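You operate a simulated robot arm through the tools that you are given. There is no shell and no other tool. Be economical: measure what you need, move in short steps, check, and stop when the job is done.

Carry out the task below with a simulated robot arm. There is one attempt and no reset: what you move stays moved.

JOB
Slide the dosing ball with the green ring along the top of the folding table until it stands next to the pale foam sleeve.

Only the result counts: the job must be done as asked and must still hold three seconds after the hand-in. Knocking over, shifting, dropping, spilling or breaking anything else fails it.

ROBOT AND FRAMES
A 6-joint arm with a two-finger parallel gripper, fixed in place. Base frame: the origin is at the foot of the arm, x ahead of it, y to its left, z up; the work surface is at about z = 0. Units: m, rad, N and s.
With the tool pointing down near the work surface it reaches from about 0.14 to 0.58 m from the base axis. Its first joint turns from -1.152 to 1.152 rad. Payload 2.1 kg.
Tool frame: the origin (TCP) lies between the finger pads and is the grasp point; the fingertips stand 0.03 m ahead of it; z points along the fingers, y is the line along which they close. The gripper opens to 0.094 m. The fingers are 0.028 m wide and 0.01 m thick; the gripper's body (0.05 by 0.096 m) begins 0.055 m behind the TCP.
Orientation is told as [roll, pitch, yaw] about the base's x, y, z axes, in that order, counted from this pose: with the fingers straight down and closing along the base's y, the tool's x points along the base's -x, its y along +y and its z along -z.

CONTROLS
- The arm moves only by the tool move_arm. Its argument "plan" is a list that holds one entry, the list of rows, each a list of 7 numbers: the shift along the tool's x, y, z in units of 100 mm (1.0 is 100 mm), then the turn, a rotation vector about the tool's x, y, z in units of 90 degrees (1.0 is 90 degrees), then the finger opening in m, from 0 to 0.094. In form: [[[dx, dy, dz, ax, ay, az, gripper], ...]]. A call has 1 to 8 rows; each row is the pose to reach, as a shift and turn from the pose commanded when the call began, along the tool's axes at that moment. A call with a number of a shift or a turn outside -1 to 1 is refused whole. Each row takes 0.2 s and may step no farther than 0.05 m and 0.15 rad from the row before; otherwise, or with a gripper value out of range, the whole call is refused. Where a pose cannot be reached the arm comes as near as it can. A force on the tool above 40 N (or 10 N above the force at the start of the call, whichever is more), or a blocked arm, ends the call early, and 0.2 s more pass. The fingers move at their own pace (about 0.072 m/s each) and stop on an object; they squeeze with about 32 N. The grip force told is the motor's: it shows also when the fingers shut on nothing. Time passes only in rows, and 0.2 s behind the last, so rows that repeat a pose let the fingers close. It gives the time, the measured TCP pose, the force on the tool (base axes), the opening and the grip force at its end, in the units of the frame above (readings bear some noise), and new pictures: "views" is both (left out), scene, wrist or none.
- Cameras (640 x 400 px; columns grow to the right, rows downward): "scene" is fixed at [0.0607, -0.4003, 0.4539]; the picture's right is [0.44, -0.90, 0.00], its down [-0.79, -0.38, -0.48] and it looks along [0.43, 0.21, -0.88] (base axes); focal length 333 px, centre (320, 200). "wrist" rides on the gripper at [-0.037, 0, -0.058] in the tool frame; the picture's right is [0.00, -1.00, 0.00], its down [0.97, 0.00, -0.24] and it looks along [0.24, 0.00, 0.97] (tool axes); focal length 218 px, centre (320, 200).
- measure_at(camera, pixels): there is no depth. For up to 12 entries [column, row, z] of the newest picture of that camera ("zoom" is the newest enlarged one), the place [x, y] in the base frame at which the ray of that pixel passes the height z, good to about 0.003 m, but the place of the scene camera against the robot may be out by one fixed shift of up to 0.018 m in any direction. No time passes.
- enlarge(camera, box): a new picture of the part [left, top, right, bottom] of that camera's present view, enlarged. No time passes.
- hand_in(): hands the job in; it is judged then, once.

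Go step by step. Measure first, check grasps and placings, and put right what went wrong. The budget is 60 turns and 120 pictures, counting those below and the enlarged ones. Unless the task says otherwise, let go and move clear before handing in, and close with one line.

The tools are called after ">>>" as a command line: name --argument value ..., lists and objects as JSON in quotes. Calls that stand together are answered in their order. move_arm: Moves the arm, as the interface text tells. Its arguments: {"type":"object","properties":{"plan":{"type":"array","items":{"type":"array","items":{"type":"array","items":{"type":"number"}}}},"views":{"type":"string","enum":["both","scene","wrist","none"]}},"required":["plan"]} The other tools are called the same way: measure_at (camera, pixels) gives the place at which the rays of pixels pass given heights; enlarge (camera, box) takes an enlarged picture of a part of a camera's view; hand_in () hands the job in.

At the start:

```text
time: 0.0
position: [0.2068, -0.2613, 0.1851]
orientation: [0.0, 0.0, 0.002]
wrist_force: [0.6, 0.3, -0.6]
opening: 0.0941
grip_force: 0.1
```

scene: 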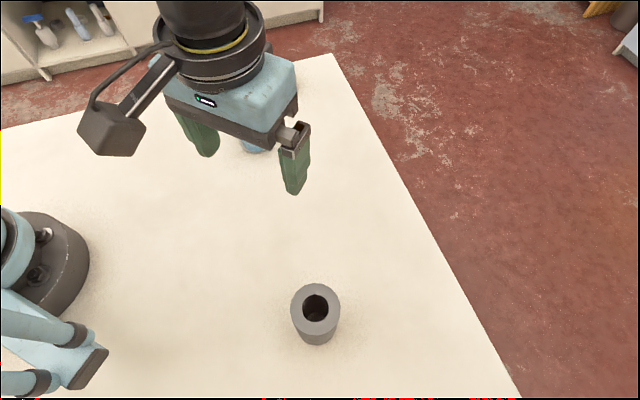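
wrist: 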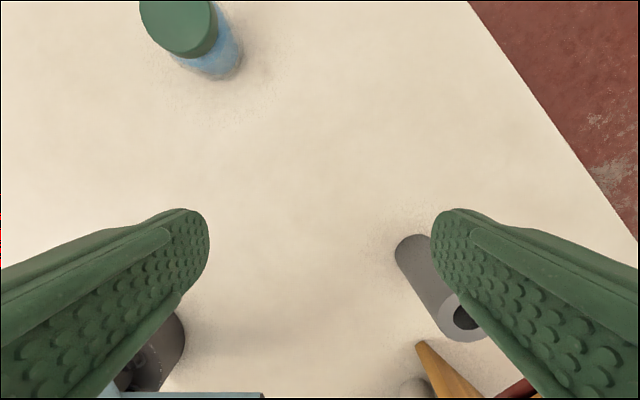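

The pictures show a grey sleeve at scene (315,315), a blue bottle with a green cap behind the gripper, and something partly visible at wrist (440,385). The ball isn't clearly seen, so I'll raise the arm and move it left and back for a better look.

>>> move_arm --plan '[[[0, 0.4, -0.3, 0, 0, 0, 0.094], [0, 0.8, -0.6, 0, 0, 0, 0.094], [0, 1.0, -0.9, 0, 0, 0, 0.094]]]'

>>> enlarge --camera "scene" --box '[200, 200, 520, 400]'

```text
time: 0.8
position: [0.2076, -0.1626, 0.2751]
orientation: [-0.002, 0.002, -0.002]
wrist_force: [-0.6, -0.1, -0.1]
opening: 0.0938
grip_force: 0.0
```

scene: 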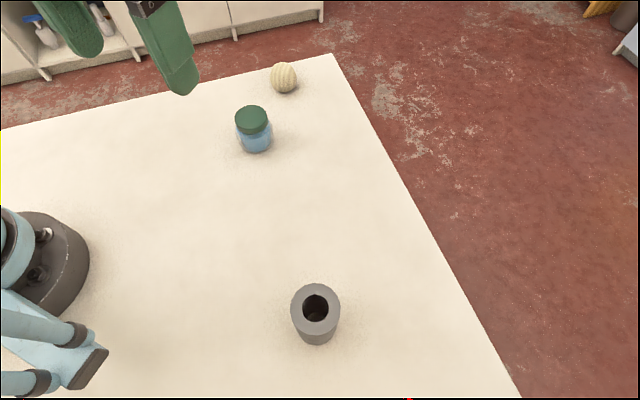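
wrist: 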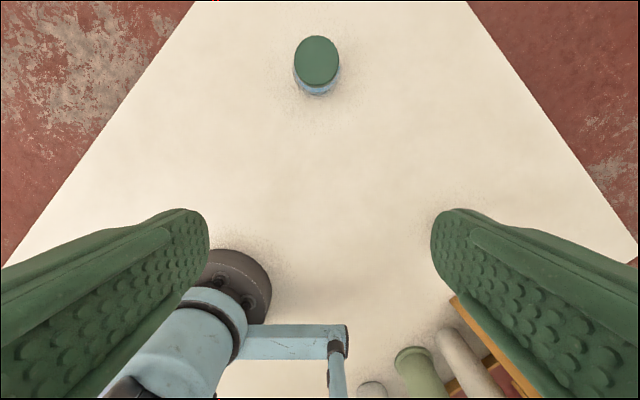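

```text
2.00 times, centred on (360, 300) of scene
```

zoom: 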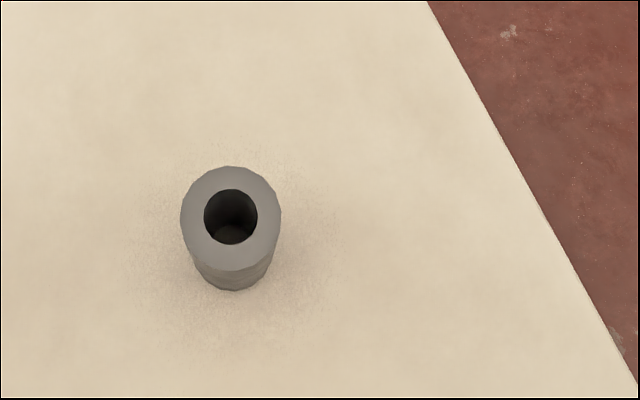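

A cream ball stands at scene (284,77), and more objects lie at wrist (400-500,370), nearer the base on the right. I'll enlarge both areas.

>>> enlarge --camera "scene" --box '[210, 40, 338, 170]'

>>> enlarge --camera "wrist" --box '[320, 270, 528, 400]'

```text
3.08 times, centred on (274, 105) of scene
```

zoom: 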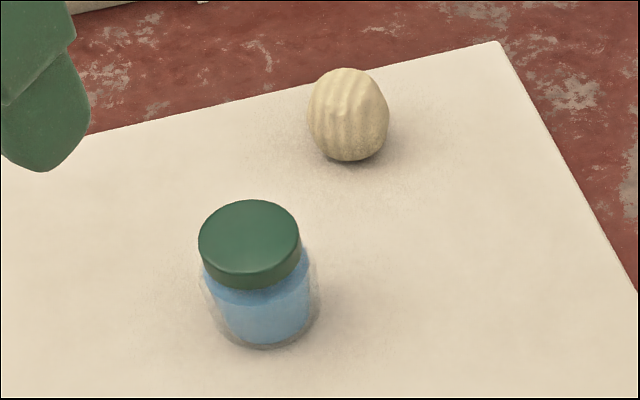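

```text
3.08 times, centred on (424, 335) of wrist
```

zoom: 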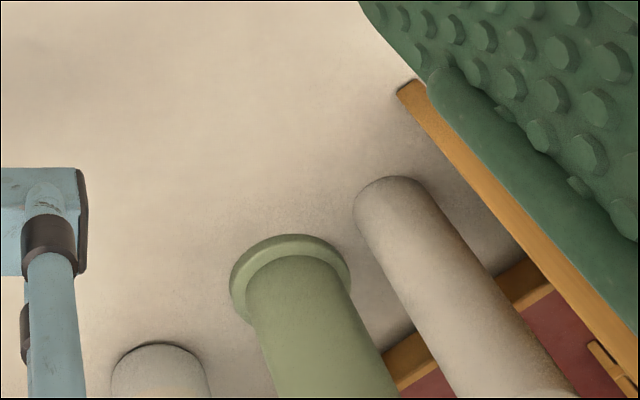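

There are several standing items near the base on the right side, outside the scene camera's view. I'll move the arm forward and tilt the wrist camera back towards the base.

>>> move_arm --plan '[[[-0.3, -0.2, 0, 0, 0.09, 0, 0.094], [-0.6, -0.4, 0, 0, 0.18, 0, 0.094], [-0.9, -0.6, 0, 0, 0.27, 0, 0.094], [-0.9, -0.8, 0, 0, 0.36, 0, 0.094]]]'

```text
time: 1.8
position: [0.2899, -0.2512, 0.2758]
orientation: [-0.013, 0.541, 0.001]
wrist_force: [-0.1, 0.1, -1.1]
opening: 0.0939
grip_force: 0.0
out of reach, approached as far as the arm can: row 4
```

scene: 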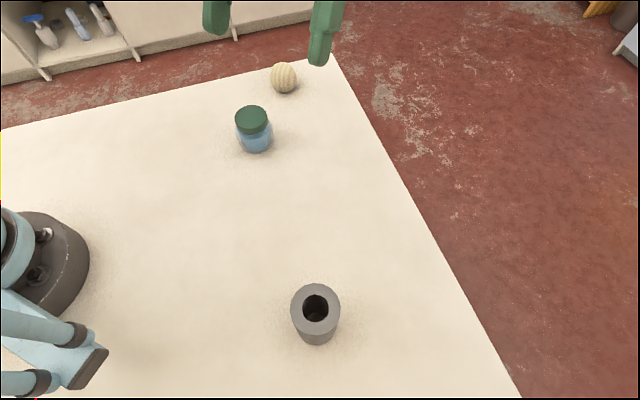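
wrist: 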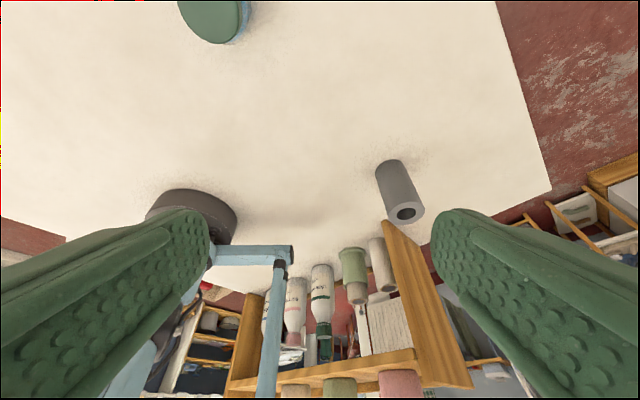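

The rack at wrist (250-470, 230-400) seems to be at the table's edge. I'll enlarge it, and also look at the unseen left part of the table.

>>> enlarge --camera "wrist" --box '[200, 150, 520, 350]'

>>> move_arm --plan '[[[0, 0.4, 0, 0, -0.06, 0, 0.094], [0, 0.8, 0, 0, -0.12, 0, 0.094], [0, 1.0, 0, 0, -0.18, 0, 0.094]]]' --views "none"

>>> move_arm --plan '[[[0, 0.4, 0, 0, -0.06, 0, 0.094], [0, 0.8, 0, 0, -0.12, 0, 0.094], [0, 1.0, 0, 0, -0.12, 0, 0.094]]]' --views "wrist"

>>> move_arm --plan '[[[0, 0.4, 0, 0, -0.04, 0, 0.094], [0, 0.8, 0, 0, -0.04, 0, 0.094], [0, 1.0, 0, 0, -0.04, 0, 0.094]]]' --views "wrist"

```text
2.00 times, centred on (360, 250) of wrist
```

zoom: 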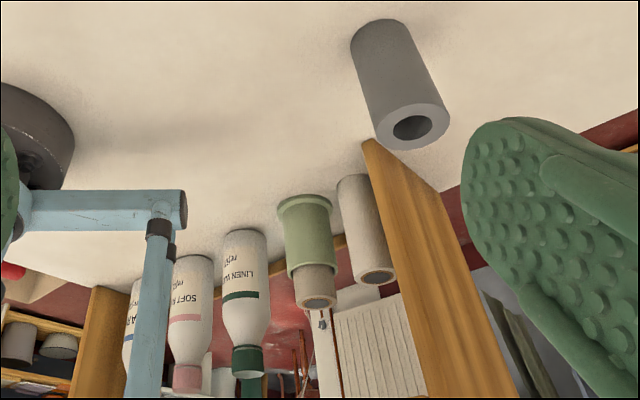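

```text
time: 2.6
position: [0.2903, -0.1496, 0.2762]
orientation: [0.0, 0.281, -0.001]
wrist_force: [-0.1, 0.4, -0.1]
opening: 0.0939
grip_force: 0.0
```

```text
time: 3.4
position: [0.2927, -0.0479, 0.2756]
orientation: [0.001, 0.092, -0.002]
wrist_force: [0.8, -0.2, -0.5]
opening: 0.0942
grip_force: 0.0
```

wrist: 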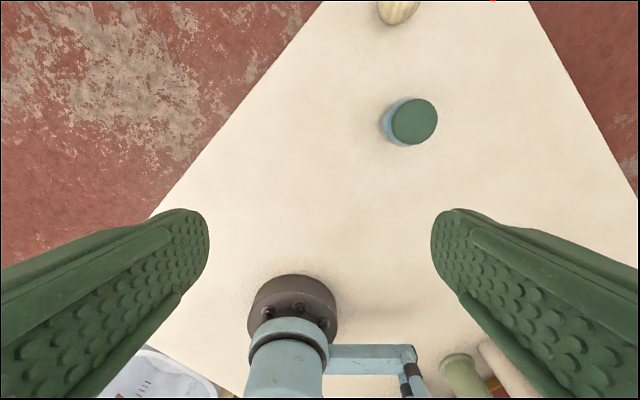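

```text
time: 4.2
position: [0.2902, 0.0493, 0.2747]
orientation: [-0.001, 0.031, -0.002]
wrist_force: [0.5, -1.2, -0.6]
opening: 0.0941
grip_force: 0.0
```

wrist: 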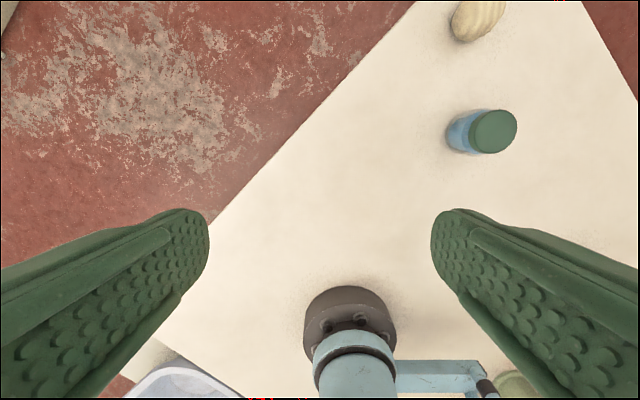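

The table appears to hold only a jar-like item with a green cap, the cream ball and the grey sleeve, plus whatever is at the rack. I need a close view of the jar-like item and a measured view of the rack items, so I'll start with the jar.

>>> enlarge --camera "wrist" --box '[410, 0, 570, 170]'

>>> measure_at --camera "scene" --pixels '[[284, 92, 0.0], [256, 150, 0.0], [252, 118, 0.05], [315, 343, 0.0], [315, 310, 0.06], [333, 54, 0], [520, 398, 0], [0, 128, 0]]'

>>> move_arm --plan '[[[0, -0.4, 0, 0, 0.09, 0, 0.094], [0, -0.8, 0, 0, 0.18, 0, 0.094], [0.0, -1.0, 0, 0, 0.27, 0, 0.094]]]' --views "none"

>>> move_arm --plan '[[[0, -0.4, 0, 0, 0.04, 0, 0.094], [0, -0.8, 0, 0, 0.05, 0, 0.094], [0.0, -1.0, 0, 0, 0.05, 0, 0.094]]]' --views "wrist"

```text
2.35 times, centred on (490, 85) of wrist
```

zoom: 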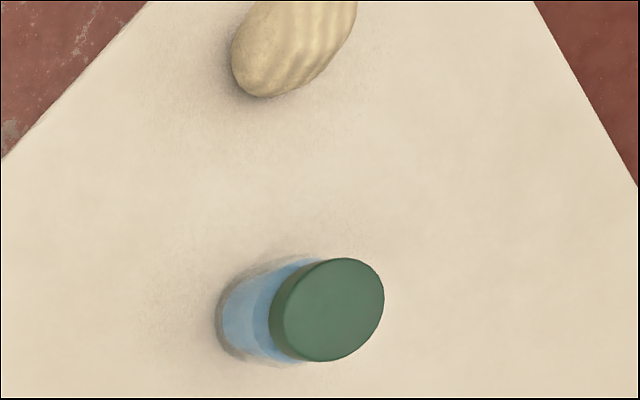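

```text
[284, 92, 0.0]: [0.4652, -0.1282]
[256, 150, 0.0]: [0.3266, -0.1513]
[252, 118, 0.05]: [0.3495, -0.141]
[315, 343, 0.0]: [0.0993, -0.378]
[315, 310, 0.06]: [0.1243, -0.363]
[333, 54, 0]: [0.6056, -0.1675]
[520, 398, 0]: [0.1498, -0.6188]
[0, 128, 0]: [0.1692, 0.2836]
```

```text
time: 5.0
position: [0.2902, -0.0518, 0.2776]
orientation: [-0.005, 0.444, 0.0]
wrist_force: [-0.2, 0.2, 0.3]
opening: 0.0939
grip_force: 0.2
```

```text
time: 5.8
position: [0.2866, -0.1609, 0.2738]
orientation: [-0.018, 0.487, 0.003]
wrist_force: [0.9, 0.9, 1.0]
opening: 0.0939
grip_force: 0.0
out of reach, approached as far as the arm can: row 1, 2, 3
```

wrist: 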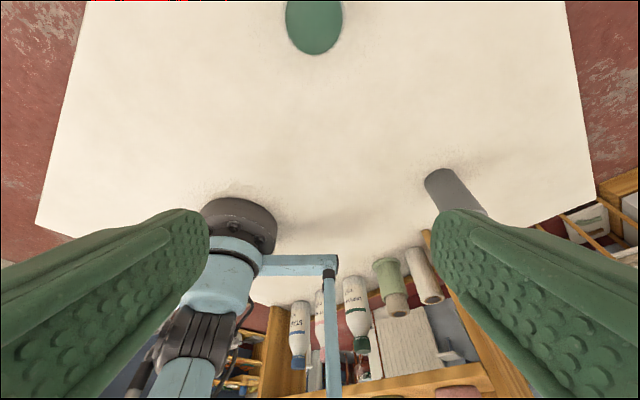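

The table's back edge runs just behind these items, so I'll measure where their bases would be at table height and take a closer look.

>>> enlarge --camera "wrist" --box '[250, 190, 506, 350]'

>>> measure_at --camera "wrist" --pixels '[[414, 248, 0], [385, 260, 0], [354, 276, 0], [430, 230, 0], [595, 200, 0], [430, 300, 0.06], [36, 225, 0], [438, 175, 0]]'

```text
2.50 times, centred on (378, 270) of wrist
```

zoom: 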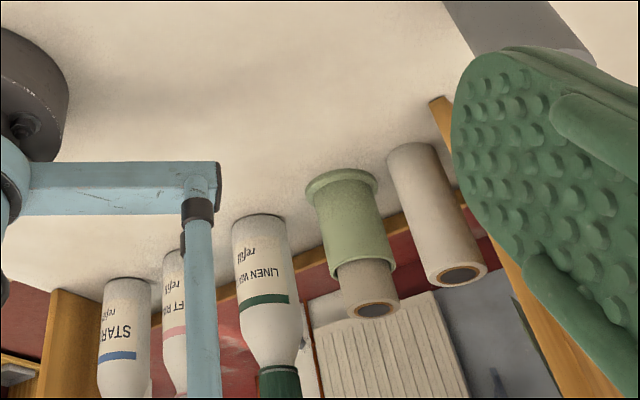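

```text
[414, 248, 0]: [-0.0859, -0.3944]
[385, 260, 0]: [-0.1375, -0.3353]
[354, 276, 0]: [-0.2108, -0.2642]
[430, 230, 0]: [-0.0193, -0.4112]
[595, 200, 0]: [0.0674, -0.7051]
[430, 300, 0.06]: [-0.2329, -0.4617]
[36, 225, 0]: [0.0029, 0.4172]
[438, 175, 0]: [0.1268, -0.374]
```

The rack items lie at x < 0, behind the table edge and out of reach, so they are scenery. Next I'll look closely at the cream ball and the jar-like item, with the camera tilted forward.

>>> move_arm --plan '[[[0, 0, 0, 0, -0.09, 0, 0.094], [0, 0, 0, 0, -0.18, 0, 0.094], [0, 0, 0, 0, -0.27, 0, 0.094], [0, 0, 0, 0, -0.36, 0, 0.094]]]' --views "wrist"

>>> move_arm --plan '[[[0, 0, 0, 0, -0.09, 0, 0.094], [0, 0, 0.1, 0, -0.18, 0, 0.094], [0, 0, 0.2, 0, -0.27, 0, 0.094], [0, 0, 0.3, 0, -0.36, 0, 0.094]]]' --views "wrist"

```text
time: 6.8
position: [0.2873, -0.1614, 0.2736]
orientation: [-0.016, -0.08, 0.009]
wrist_force: [0.4, -0.1, 0.1]
opening: 0.094
grip_force: 0.1
```

wrist: 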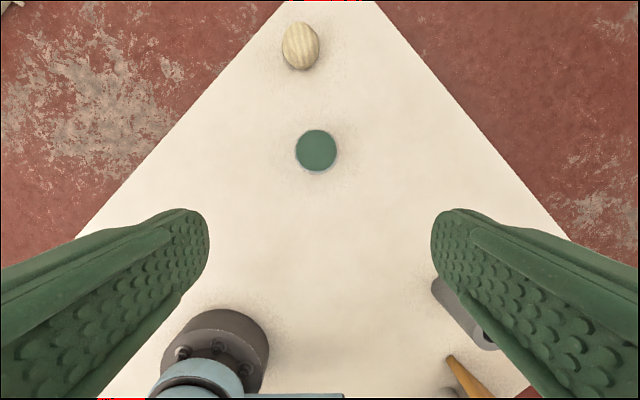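

```text
time: 7.8
position: [0.289, -0.1606, 0.2458]
orientation: [-0.02, -0.646, 0.019]
wrist_force: [0.2, -0.5, -0.9]
opening: 0.0937
grip_force: 0.1
```

wrist: 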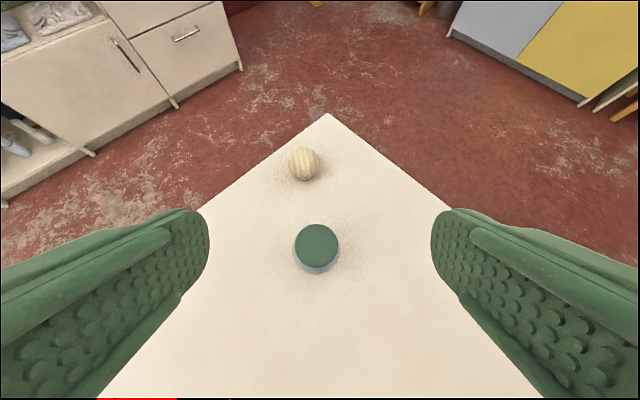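

I'll enlarge both objects in this view to see whether the cream ball bears a green ring, or whether the blue and green item is the dosing ball.

>>> enlarge --camera "wrist" --box '[256, 130, 384, 290]'

>>> enlarge --camera "scene" --box '[225, 95, 289, 160]'

>>> enlarge --camera "scene" --box '[262, 55, 310, 100]'

```text
2.50 times, centred on (320, 210) of wrist
```

zoom: 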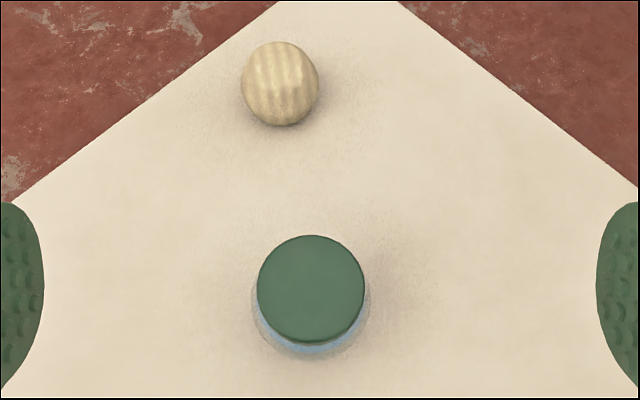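

```text
6.15 times, centred on (257, 128) of scene
```

zoom: 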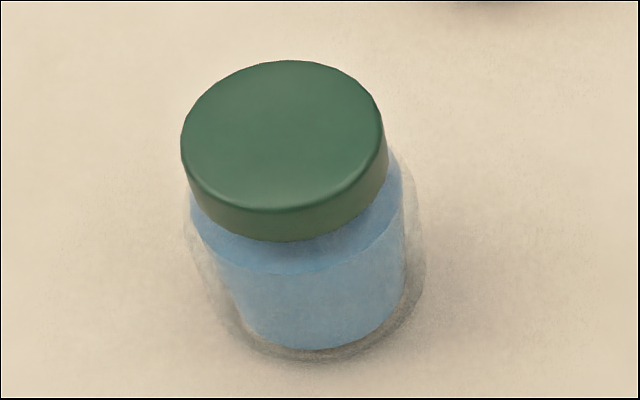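

```text
8.89 times, centred on (286, 78) of scene
```

zoom: 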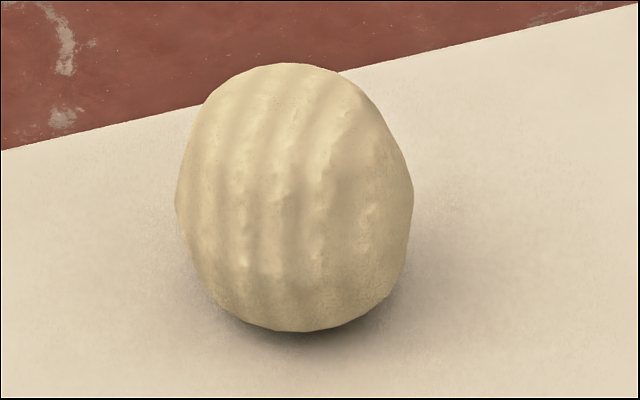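

The blue-filled, rounded clear container with the green closure at scene (256,130) must be the dosing ball. The cream one is a plain wool ball, and the grey tube at (315,315) is the only sleeve within reach. I'll level the tool and measure from above.

>>> move_arm --plan '[[[0, 0, 0, 0, 0.085, 0, 0.094], [0, 0, 0, 0, 0.17, 0, 0.094], [0, 0, 0, 0, 0.255, 0, 0.094], [0, 0, 0, 0, 0.34, 0, 0.094], [0, 0, 0, 0, 0.411, 0, 0.094]]]' --views "wrist"

```text
time: 9.0
position: [0.2907, -0.1629, 0.245]
orientation: [-0.015, 0.002, 0.007]
wrist_force: [-0.9, 0.2, 0.2]
opening: 0.0938
grip_force: 0.0
```

wrist: 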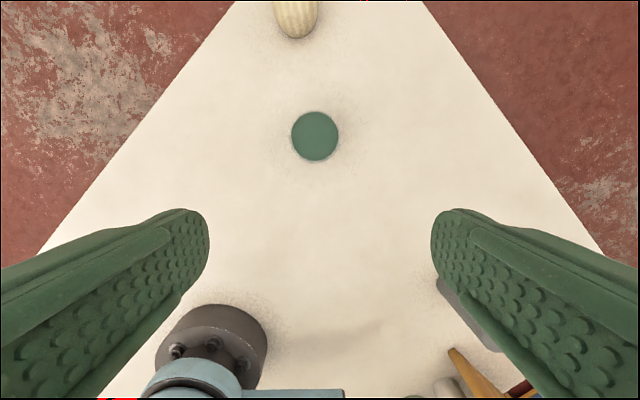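

The cap is centred at wrist (315,136). I'll compare both cameras at several heights to get the cap height and the fixed shift of the scene camera.

>>> measure_at --camera "wrist" --pixels '[[315, 136, 0.05], [315, 136, 0.06], [315, 136, 0.07], [291, 136, 0.06], [339, 136, 0.06], [436, 285, 0.0], [297, 40, 0.0]]'

>>> measure_at --camera "scene" --pixels '[[251, 117, 0.05], [251, 117, 0.06], [251, 117, 0.07], [255, 152, 0], [315, 310, 0.06], [315, 310, 0.08], [315, 344, 0], [291, 310, 0.07], [340, 310, 0.07], [315, 284, 0.07], [315, 333, 0.07]]'

>>> enlarge --camera "scene" --box '[275, 265, 355, 355]'

```text
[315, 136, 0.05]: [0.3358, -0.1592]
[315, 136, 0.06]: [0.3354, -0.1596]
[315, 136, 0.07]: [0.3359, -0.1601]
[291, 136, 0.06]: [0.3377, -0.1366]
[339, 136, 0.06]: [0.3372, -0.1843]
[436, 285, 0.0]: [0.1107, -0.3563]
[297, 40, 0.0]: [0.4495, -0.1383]
```

```text
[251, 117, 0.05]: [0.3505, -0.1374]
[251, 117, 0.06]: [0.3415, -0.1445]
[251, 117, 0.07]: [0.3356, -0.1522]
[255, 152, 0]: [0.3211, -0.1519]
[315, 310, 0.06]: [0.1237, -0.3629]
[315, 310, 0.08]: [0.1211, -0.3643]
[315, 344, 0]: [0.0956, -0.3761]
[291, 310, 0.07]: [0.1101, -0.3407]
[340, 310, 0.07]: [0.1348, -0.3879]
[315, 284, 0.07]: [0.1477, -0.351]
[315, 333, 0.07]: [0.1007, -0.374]
```

```text
4.44 times, centred on (315, 310) of scene
```

zoom: 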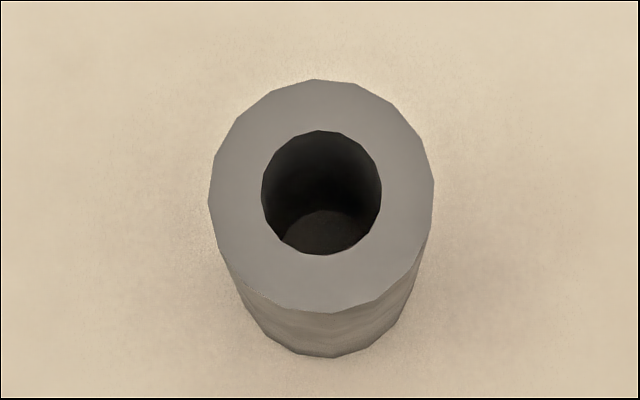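

The ball centre is about (0.336,-0.160) from the wrist camera, and the scene camera seems shifted by about +0.01 m in y. Next I'll view the sleeve from the planned final pose, raised and at 45° yaw, which also tests reach.

>>> move_arm --plan '[[[0.21, -0.22, 0, 0, 0, -0.081, 0.094], [0.42, -0.44, 0, 0, 0, -0.162, 0.094], [0.63, -0.66, 0, 0, 0, -0.243, 0.094], [0.84, -0.88, 0, 0, 0, -0.324, 0.094], [1.0, -1.0, 0, 0, 0, -0.405, 0.094], [1.0, -1.0, 0, 0, 0, -0.484, 0.094]]]' --views "wrist"

```text
time: 10.4
position: [0.1882, -0.262, 0.2471]
orientation: [-0.012, 0.013, 0.769]
wrist_force: [-0.3, -0.8, -0.6]
opening: 0.0939
grip_force: 0.1
```

wrist: 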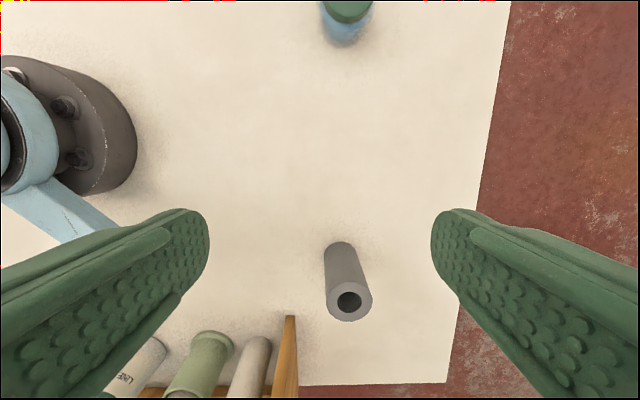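

The sleeve is clear now: base front edge at wrist (341,242), top centre at (350,301). I'll measure both.

>>> enlarge --camera "wrist" --box '[296, 225, 400, 335]'

>>> measure_at --camera "wrist" --pixels '[[341, 242, 0], [325, 250, 0], [356, 247, 0], [350, 301, 0.06], [350, 301, 0.07], [350, 301, 0.08], [327, 301, 0.07], [373, 301, 0.07], [262, 338, 0]]'

```text
3.64 times, centred on (348, 280) of wrist
```

zoom: 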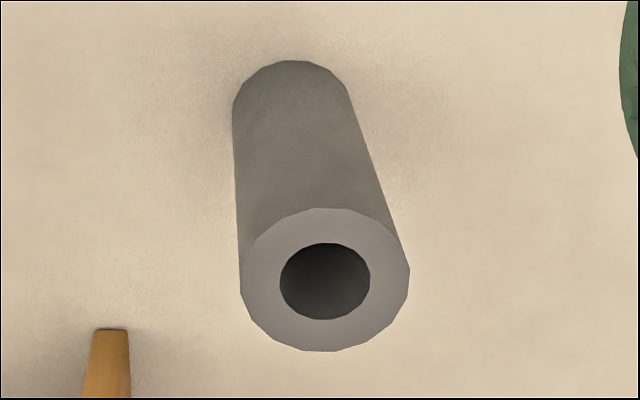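

```text
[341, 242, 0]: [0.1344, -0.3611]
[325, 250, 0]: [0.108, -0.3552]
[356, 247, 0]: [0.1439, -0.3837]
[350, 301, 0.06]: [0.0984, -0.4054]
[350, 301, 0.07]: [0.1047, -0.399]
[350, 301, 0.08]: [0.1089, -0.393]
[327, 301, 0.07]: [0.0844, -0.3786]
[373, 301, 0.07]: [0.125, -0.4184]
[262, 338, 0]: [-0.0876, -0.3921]
```

The sleeve stands at about (0.120,-0.383), radius about 0.027 and roughly 0.095 tall, so the ball should end near (0.169,-0.333). I'll level the tool slightly and travel back above the ball.

>>> move_arm --plan '[[[-0.4, -0.08, 0, 0, -0.011, 0, 0.094], [-0.8, -0.16, 0, 0, -0.011, 0, 0.094], [-1.0, -0.2, 0, 0, -0.011, 0, 0.094]]]' --views "none"

>>> move_arm --plan '[[[-0.4, -0.05, 0, 0, 0, 0, 0.094], [-0.77, -0.095, 0, 0, 0, 0, 0.094], [-0.77, -0.095, 0.4, 0, 0, 0, 0.094], [-0.77, -0.095, 0.8, 0, 0, 0, 0.094]]]'

```text
time: 11.2
position: [0.2757, -0.2075, 0.2441]
orientation: [-0.009, -0.006, 0.767]
wrist_force: [-0.2, -1.1, -0.4]
opening: 0.094
grip_force: 0.1
```

```text
time: 12.2
position: [0.3359, -0.1604, 0.1646]
orientation: [-0.01, -0.006, 0.769]
wrist_force: [-0.1, 0.4, -1.0]
opening: 0.0939
grip_force: 0.1
```

scene: 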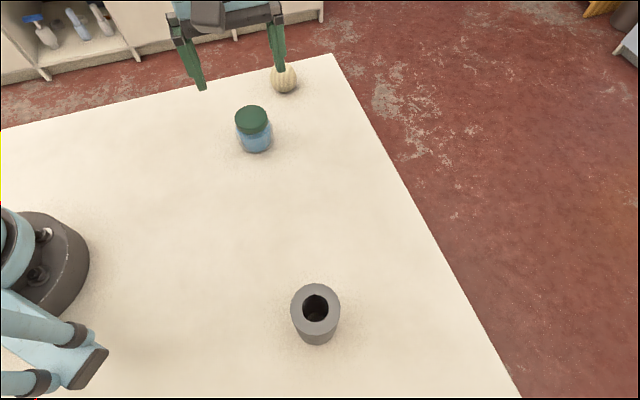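
wrist: 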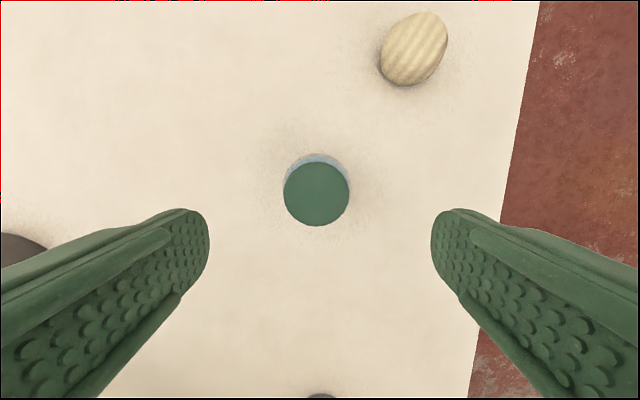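

The cap is now centred at wrist (316,194), so I'll verify its position and the body's outline from here.

>>> measure_at --camera "wrist" --pixels '[[316, 194, 0.055], [316, 194, 0.065], [283, 194, 0.06], [349, 194, 0.06], [319, 153, 0.0], [319, 153, 0.02], [410, 50, 0.03], [383, 60, 0.02]]'

>>> enlarge --camera "wrist" --box '[256, 130, 384, 240]'

```text
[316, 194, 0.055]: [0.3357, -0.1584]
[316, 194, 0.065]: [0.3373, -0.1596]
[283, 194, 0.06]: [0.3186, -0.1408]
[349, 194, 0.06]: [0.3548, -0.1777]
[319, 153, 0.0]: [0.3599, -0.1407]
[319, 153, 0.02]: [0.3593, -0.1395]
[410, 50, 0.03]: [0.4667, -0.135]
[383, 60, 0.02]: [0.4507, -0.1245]
```

```text
3.64 times, centred on (320, 185) of wrist
```

zoom: 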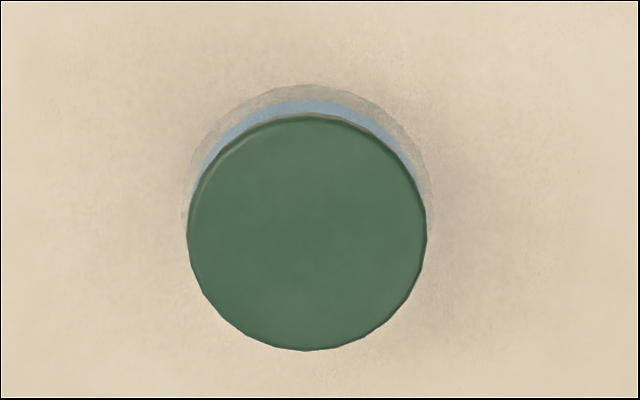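

The ball's centre is confirmed at (0.336,-0.159), right under the TCP with both fingers clear. I'll descend to z ≈ 0.038 in steps.

>>> move_arm --plan '[[[0, 0, 0.35, 0, 0, 0, 0.094], [0, 0, 0.7, 0, 0, 0, 0.094], [0, 0, 0.9, 0, 0, 0, 0.094]]]'

```text
time: 13.0
position: [0.3362, -0.1617, 0.0769]
orientation: [-0.01, -0.005, 0.768]
wrist_force: [-0.6, -0.3, -0.2]
opening: 0.0939
grip_force: 0.0
```

scene: 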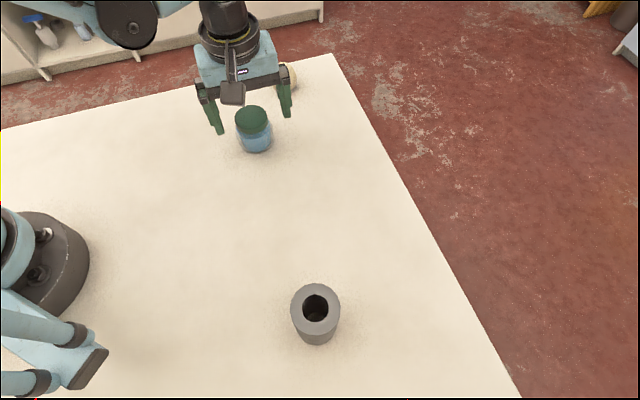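
wrist: 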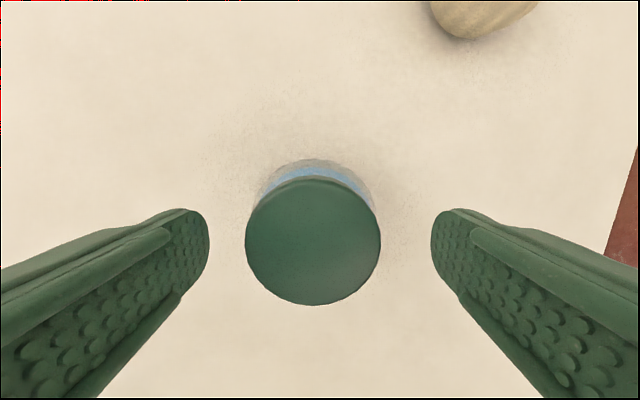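

The ball sits about 2 mm left of centre, so I'll correct that, trim the tilt and finish the descent.

>>> move_arm --plan '[[[-0.02, 0.02, 0, -0.007, -0.002, 0, 0.094], [-0.02, 0.02, 0.2, -0.007, -0.002, 0, 0.094], [-0.02, 0.02, 0.39, -0.007, -0.002, 0, 0.094]]]'

```text
time: 13.8
position: [0.3381, -0.1577, 0.0388]
orientation: [0.001, -0.008, 0.767]
wrist_force: [-0.6, -0.3, 1.1]
opening: 0.0939
grip_force: 0.0
```

scene: 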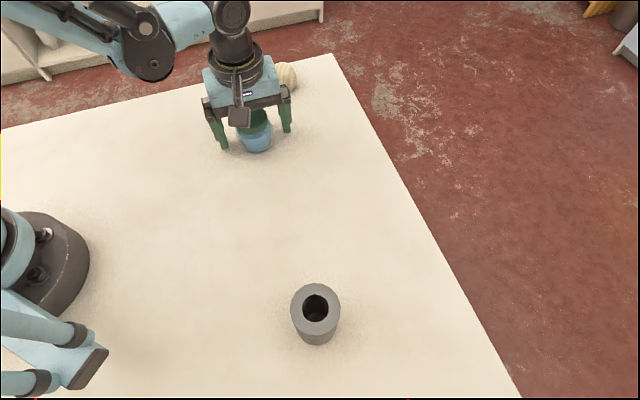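
wrist: 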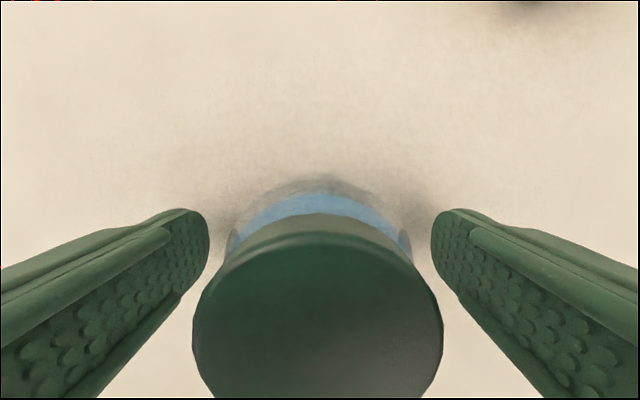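

The ball is centred between the fingers. I'll close on it slowly.

>>> move_arm --plan '[[[0, 0, 0, 0, 0, 0, 0.08], [0, 0, 0, 0, 0, 0, 0.07], [0, 0, 0, 0, 0, 0, 0.062], [0, 0, 0, 0, 0, 0, 0.056], [0, 0, 0, 0, 0, 0, 0.05], [0, 0, 0, 0, 0, 0, 0.05]]]'

```text
time: 15.2
position: [0.3391, -0.1565, 0.038]
orientation: [0.003, -0.009, 0.767]
wrist_force: [-0.5, -0.4, -0.9]
opening: 0.0553
grip_force: 31.8
```

scene: 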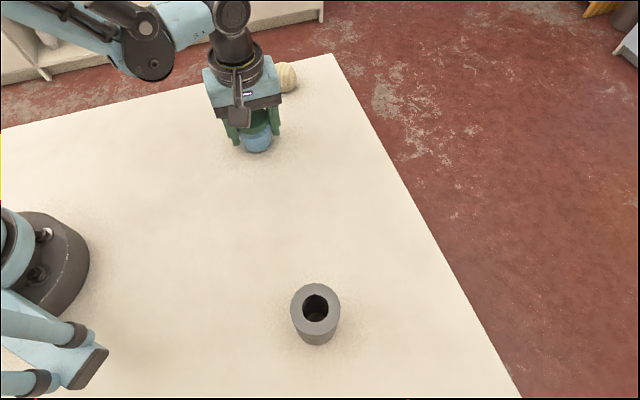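
wrist: 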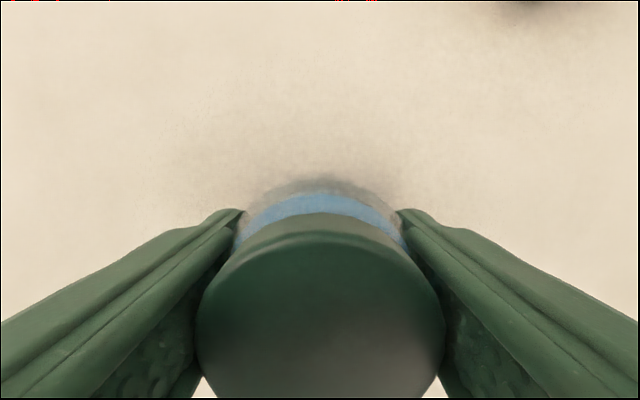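

The ball is gripped (opening 0.055, 32 N). I'll start sliding it slowly at constant height toward the sleeve, watching force and z.

>>> move_arm --plan '[[[0.1, 0, 0, 0, 0, 0, 0.05], [0.25, -0.01, -0.002, 0, 0, 0, 0.05], [0.45, -0.02, -0.004, 0, 0, 0, 0.05], [0.65, -0.025, -0.006, 0, 0, 0, 0.05], [0.85, -0.03, -0.008, 0, 0, 0, 0.05], [0.95, -0.03, -0.008, 0, 0, 0, 0.05]]]'

```text
time: 16.6
position: [0.2747, -0.2274, 0.0383]
orientation: [0.002, -0.01, 0.769]
wrist_force: [7.7, 7.2, 29.6]
opening: 0.0556
grip_force: 31.5
```

scene: 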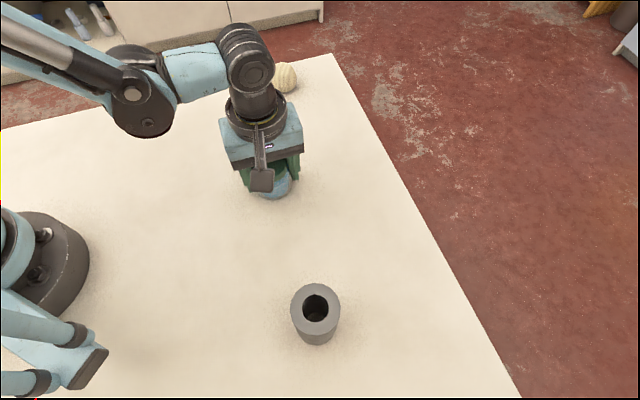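
wrist: 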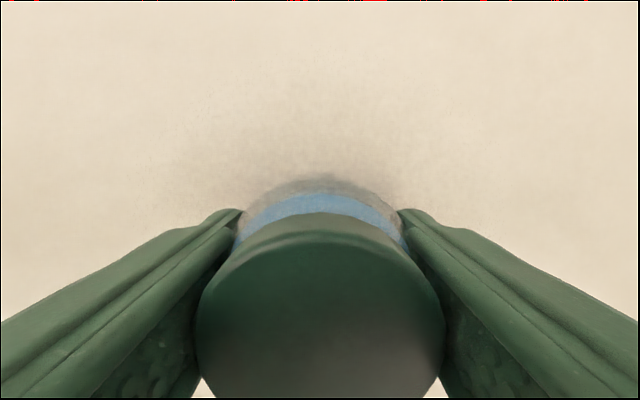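

The slide works, but it's pressing down with about 30 N. I'll ease up by about half a millimetre before going on.

>>> move_arm --plan '[[[0, 0, -0.005, 0, 0, 0, 0.05], [0, 0, -0.005, 0, 0, 0, 0.05]]]' --views "none"

```text
time: 17.2
position: [0.2743, -0.2271, 0.0377]
orientation: [0.001, -0.005, 0.768]
wrist_force: [1.1, 2.2, 9.5]
opening: 0.0555
grip_force: 31.7
```

The downforce fell to 9.5 N. I'll continue with a slightly larger upward trim.

>>> move_arm --plan '[[[0.1, 0, -0.001, 0, 0, 0, 0.05], [0.3, -0.015, -0.004, 0, 0, 0, 0.05], [0.5, -0.025, -0.007, 0, 0, 0, 0.05], [0.7, -0.035, -0.01, 0, 0, 0, 0.05], [0.85, -0.045, -0.013, 0, 0, 0, 0.05], [0.95, -0.05, -0.014, 0, 0, 0, 0.05]]]'

```text
time: 18.6
position: [0.2097, -0.2968, 0.0395]
orientation: [0.002, -0.01, 0.769]
wrist_force: [0.0, -0.6, -1.4]
opening: 0.0556
grip_force: 32.0
```

scene: 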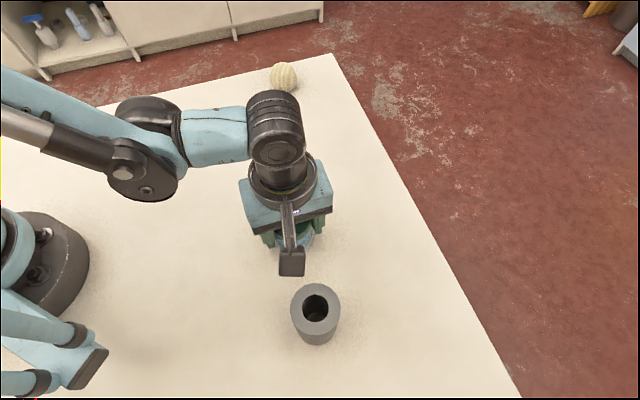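
wrist: 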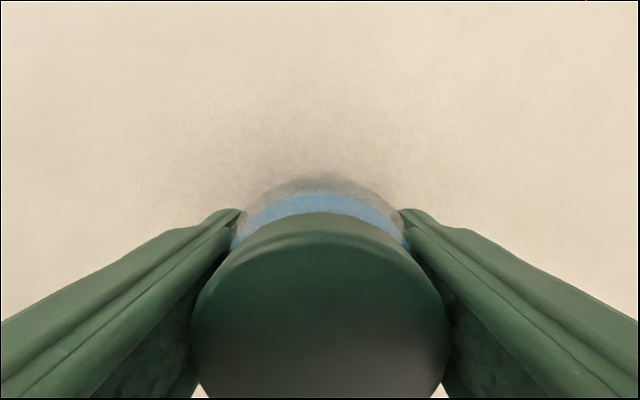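

Force is near zero now, but I notice a black box on the gripper at scene (292,262) that sticks out towards the sleeve. I need its height and overhang before going closer.

>>> measure_at --camera "scene" --pixels '[[292, 276, 0.1], [292, 276, 0.13], [292, 276, 0.16], [292, 276, 0.2], [292, 250, 0.1], [292, 250, 0.13], [292, 250, 0.16], [292, 250, 0.2]]'

>>> enlarge --camera "scene" --box '[220, 180, 380, 350]'

```text
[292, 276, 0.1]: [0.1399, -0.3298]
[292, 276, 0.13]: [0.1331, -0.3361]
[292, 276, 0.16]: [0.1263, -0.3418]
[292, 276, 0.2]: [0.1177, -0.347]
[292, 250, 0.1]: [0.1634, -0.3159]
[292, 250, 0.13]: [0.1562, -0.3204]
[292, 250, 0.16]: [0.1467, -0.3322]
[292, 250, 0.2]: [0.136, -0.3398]
```

```text
2.35 times, centred on (300, 265) of scene
```

zoom: 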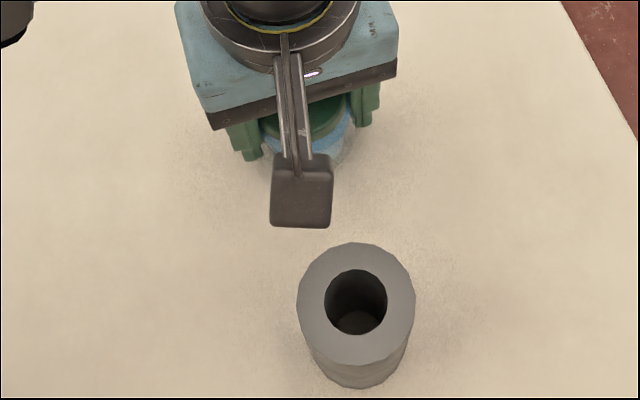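

The box works out at roughly z ≈ 0.15, well above the sleeve's 0.095 top, so it clears. I'll settle the ball fully back on the table (lower 0.4 mm) and check the force.

>>> move_arm --plan '[[[0, 0, 0.004, 0, 0, 0, 0.05], [0, 0, 0.004, 0, 0, 0, 0.05]]]' --views "none"

```text
time: 19.2
position: [0.2089, -0.2971, 0.0388]
orientation: [0.001, -0.008, 0.766]
wrist_force: [-0.7, -0.3, 0.0]
opening: 0.0559
grip_force: 32.0
```

>>> move_arm --plan '[[[0, 0, 0.004, 0, 0, 0, 0.05], [0, 0, 0.006, 0, 0, 0, 0.05]]]' --views "none"

```text
time: 19.8
position: [0.2095, -0.297, 0.037]
orientation: [0.003, -0.008, 0.767]
wrist_force: [0.1, -0.1, -1.2]
opening: 0.0557
grip_force: 31.8
```

There is still no contact force, so I'll lower a little more.

>>> move_arm --plan '[[[0, 0, 0.003, 0, 0, 0, 0.05], [0, 0, 0.005, 0, 0, 0, 0.05]]]' --views "none"

```text
time: 20.4
position: [0.2104, -0.2971, 0.0367]
orientation: [0.003, -0.009, 0.768]
wrist_force: [-1.0, -0.8, 12.7]
opening: 0.0559
grip_force: 31.6
```

It's in contact again at about 13 N. I'll slide 35 mm further without any height trim.

>>> move_arm --plan '[[[0.1, 0, -0.001, 0, 0, 0, 0.05], [0.2, 0, -0.001, 0, 0, 0, 0.05], [0.3, 0, -0.001, 0, 0, 0, 0.05], [0.35, 0, -0.001, 0, 0, 0, 0.05]]]'

>>> enlarge --camera "scene" --box '[240, 220, 380, 360]'

```text
time: 21.4
position: [0.185, -0.3229, 0.0355]
orientation: [0.002, -0.009, 0.767]
wrist_force: [5.7, 7.2, 23.2]
opening: 0.0557
grip_force: 32.1
```

scene: 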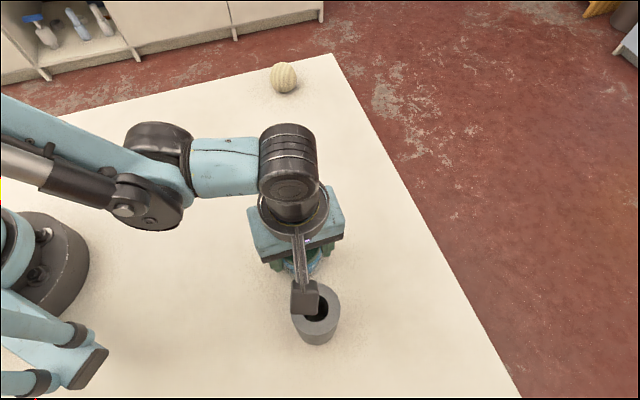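
wrist: 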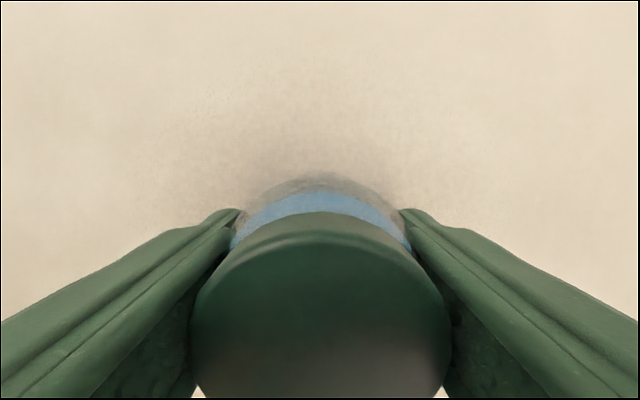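

```text
2.86 times, centred on (310, 290) of scene
```

zoom: 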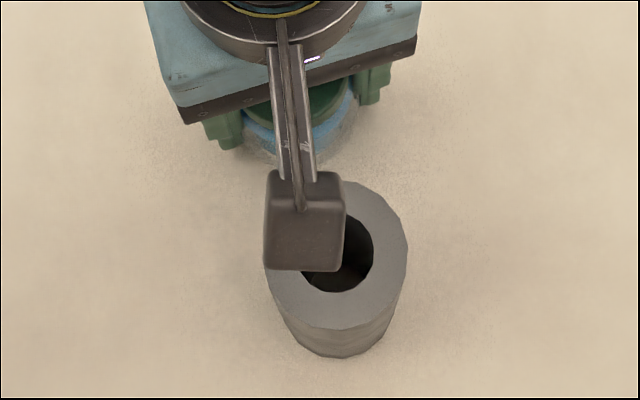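

The sleeve hasn't moved and the box passes above it. The gap is about 30 mm, so I'll ease the pressure and slide another 20 mm.

>>> move_arm --plan '[[[0.04, 0, -0.004, 0, 0, 0, 0.05], [0.1, 0, -0.005, 0, 0, 0, 0.05], [0.16, 0, -0.006, 0, 0, 0, 0.05], [0.2, 0, -0.006, 0, 0, 0, 0.05]]]'

>>> enlarge --camera "scene" --box '[250, 230, 380, 360]'

```text
time: 22.4
position: [0.1695, -0.3343, 0.0362]
orientation: [0.003, -0.01, 0.77]
wrist_force: [-0.1, -0.4, -1.6]
opening: 0.0557
grip_force: 32.2
```

scene: 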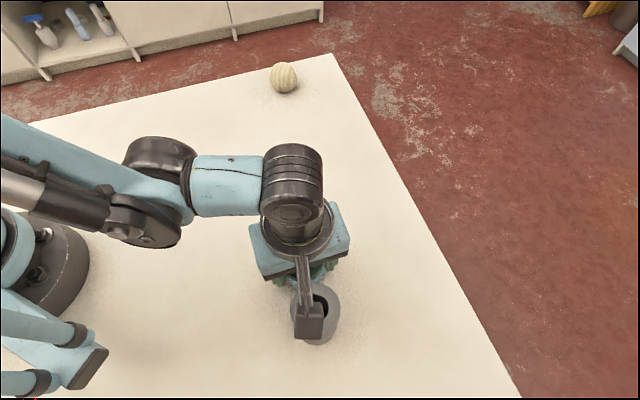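
wrist: 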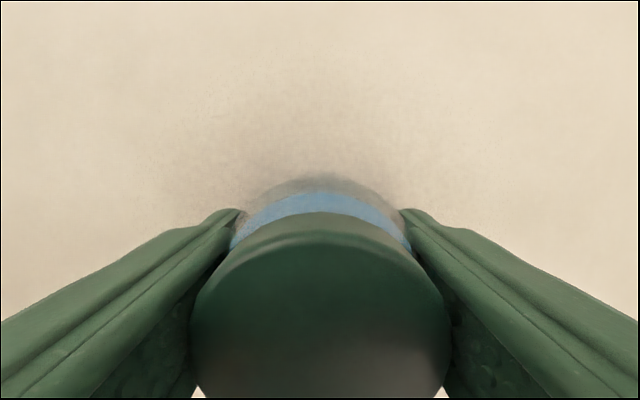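

```text
3.08 times, centred on (315, 295) of scene
```

zoom: 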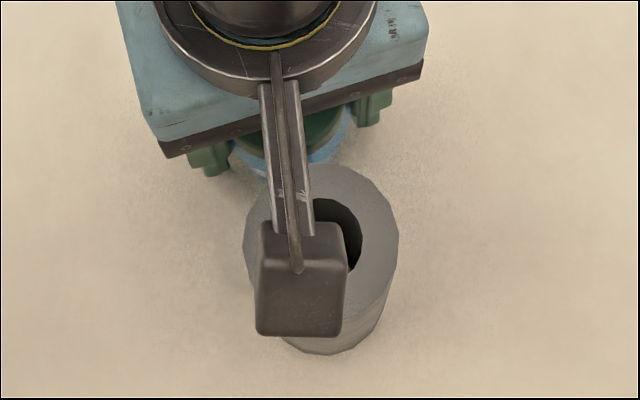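

The ball is about 10 mm from the unmoved sleeve. I'll lower a hair to be sure it stands on the table, then open the fingers gradually.

>>> move_arm --plan '[[[0, 0, 0.003, 0, 0, 0, 0.05], [0, 0, 0.004, 0, 0, 0, 0.05]]]' --views "none"

```text
time: 23.0
position: [0.1694, -0.3361, 0.0373]
orientation: [0.001, -0.009, 0.768]
wrist_force: [-0.8, 1.7, 2.5]
opening: 0.0558
grip_force: 31.6
```

Light contact is felt, so I'm opening gently and then rising.

>>> move_arm --plan '[[[0, 0, 0, 0, 0, 0, 0.058], [0, 0, 0, 0, 0, 0, 0.064], [0, 0, 0, 0, 0, 0, 0.072], [0, 0, 0, 0, 0, 0, 0.082], [0, 0, 0, 0, 0, 0, 0.094], [0, 0, 0, 0, 0, 0, 0.094]]]' --views "wrist"

>>> move_arm --plan '[[[0, 0, -0.1, 0, 0, 0, 0.094], [0, 0, -0.3, 0, 0, 0, 0.094], [0, 0, -0.6, 0, 0, 0, 0.094], [0, 0, -1.0, 0, 0, 0, 0.094]]]'

```text
time: 24.4
position: [0.1696, -0.3347, 0.0357]
orientation: [0.001, -0.009, 0.768]
wrist_force: [-0.2, -0.3, -0.6]
opening: 0.0939
grip_force: 0.0
```

wrist: 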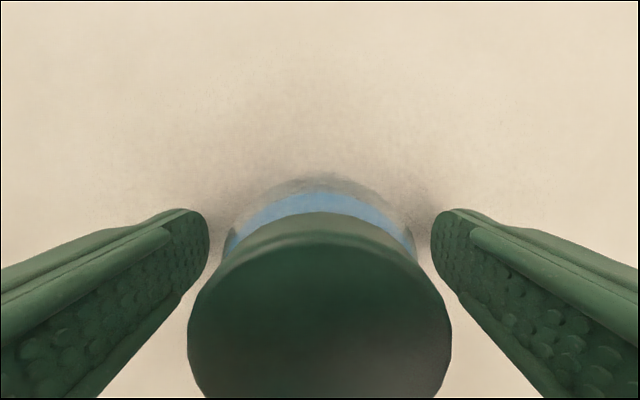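

```text
time: 25.4
position: [0.1683, -0.3333, 0.1367]
orientation: [0.0, -0.008, 0.767]
wrist_force: [-1.1, 0.6, 0.3]
opening: 0.094
grip_force: 0.1
```

scene: 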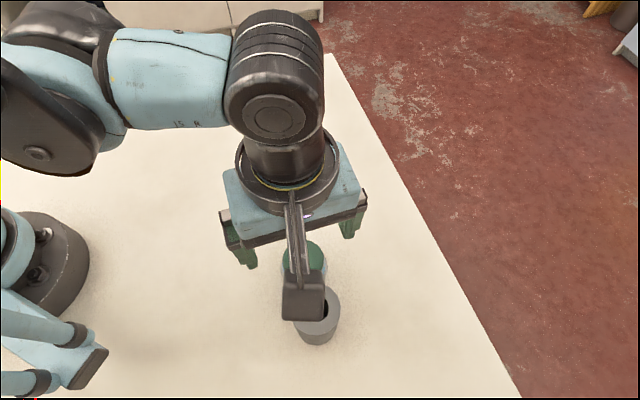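
wrist: 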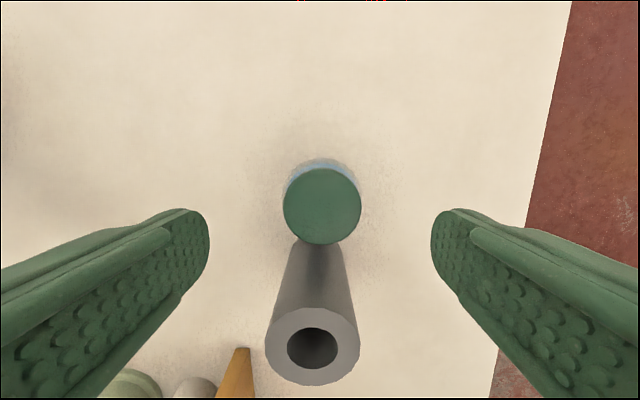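

The ball stands upright right beside the sleeve, and the fingers are free. I'll move back away from the sleeve to see the final gap.

>>> move_arm --plan '[[[-0.3, 0, -0.3, 0, 0, 0, 0.094], [-0.6, 0.2, -0.5, 0, 0, 0, 0.094], [-0.9, 0.5, -0.7, 0, 0, 0, 0.094], [-1.0, 0.8, -0.8, 0, 0, 0, 0.094]]]'

>>> enlarge --camera "scene" --box '[250, 230, 380, 360]'

```text
time: 26.4
position: [0.181, -0.2087, 0.2205]
orientation: [0.001, -0.007, 0.767]
wrist_force: [-0.2, 0.5, 1.2]
opening: 0.0941
grip_force: 0.0
```

scene: 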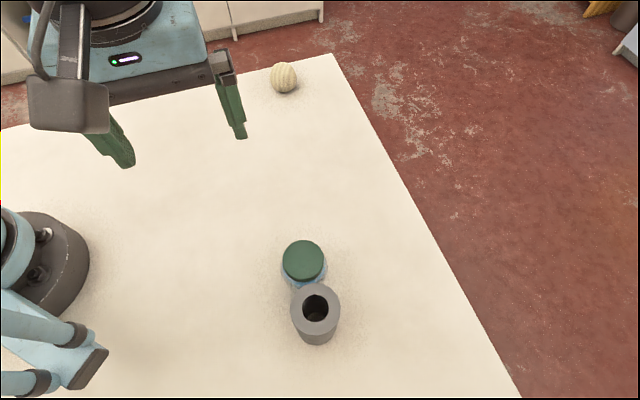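
wrist: 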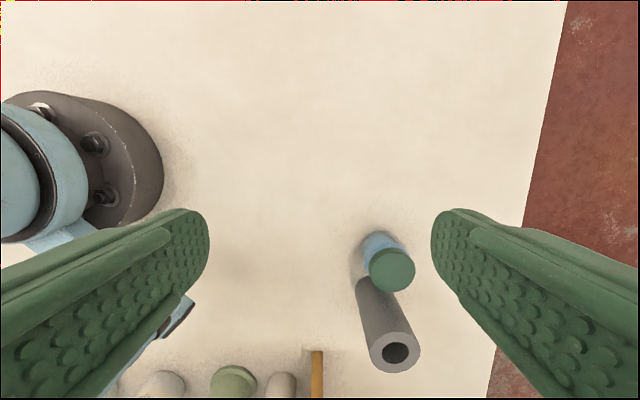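

```text
3.08 times, centred on (315, 295) of scene
```

zoom: 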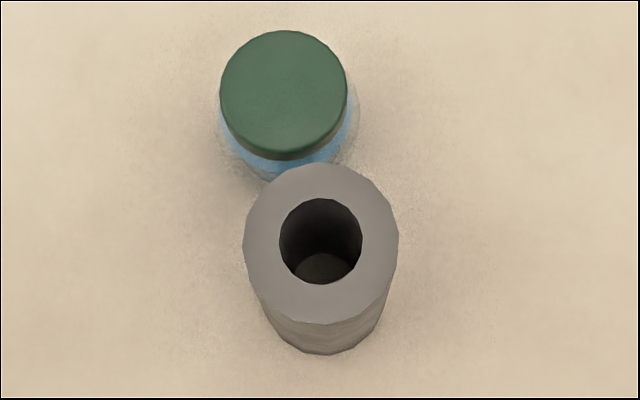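

The sleeve is still at (315,314), as it was at the start, and the cream ball hasn't moved. I'll do one last check of the gap from the wrist view.

>>> enlarge --camera "wrist" --box '[336, 215, 432, 315]'

>>> measure_at --camera "wrist" --pixels '[[391, 268, 0.06], [396, 350, 0.095], [379, 231, 0.0]]'

```text
4.00 times, centred on (384, 265) of wrist
```

zoom: 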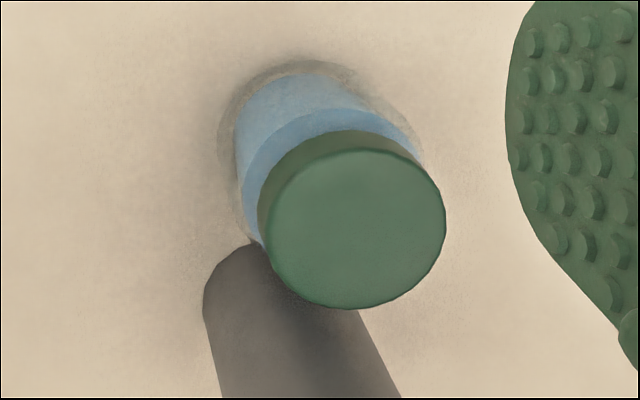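

```text
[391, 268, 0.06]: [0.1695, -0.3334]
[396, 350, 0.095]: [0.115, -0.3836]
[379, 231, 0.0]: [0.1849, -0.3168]
```

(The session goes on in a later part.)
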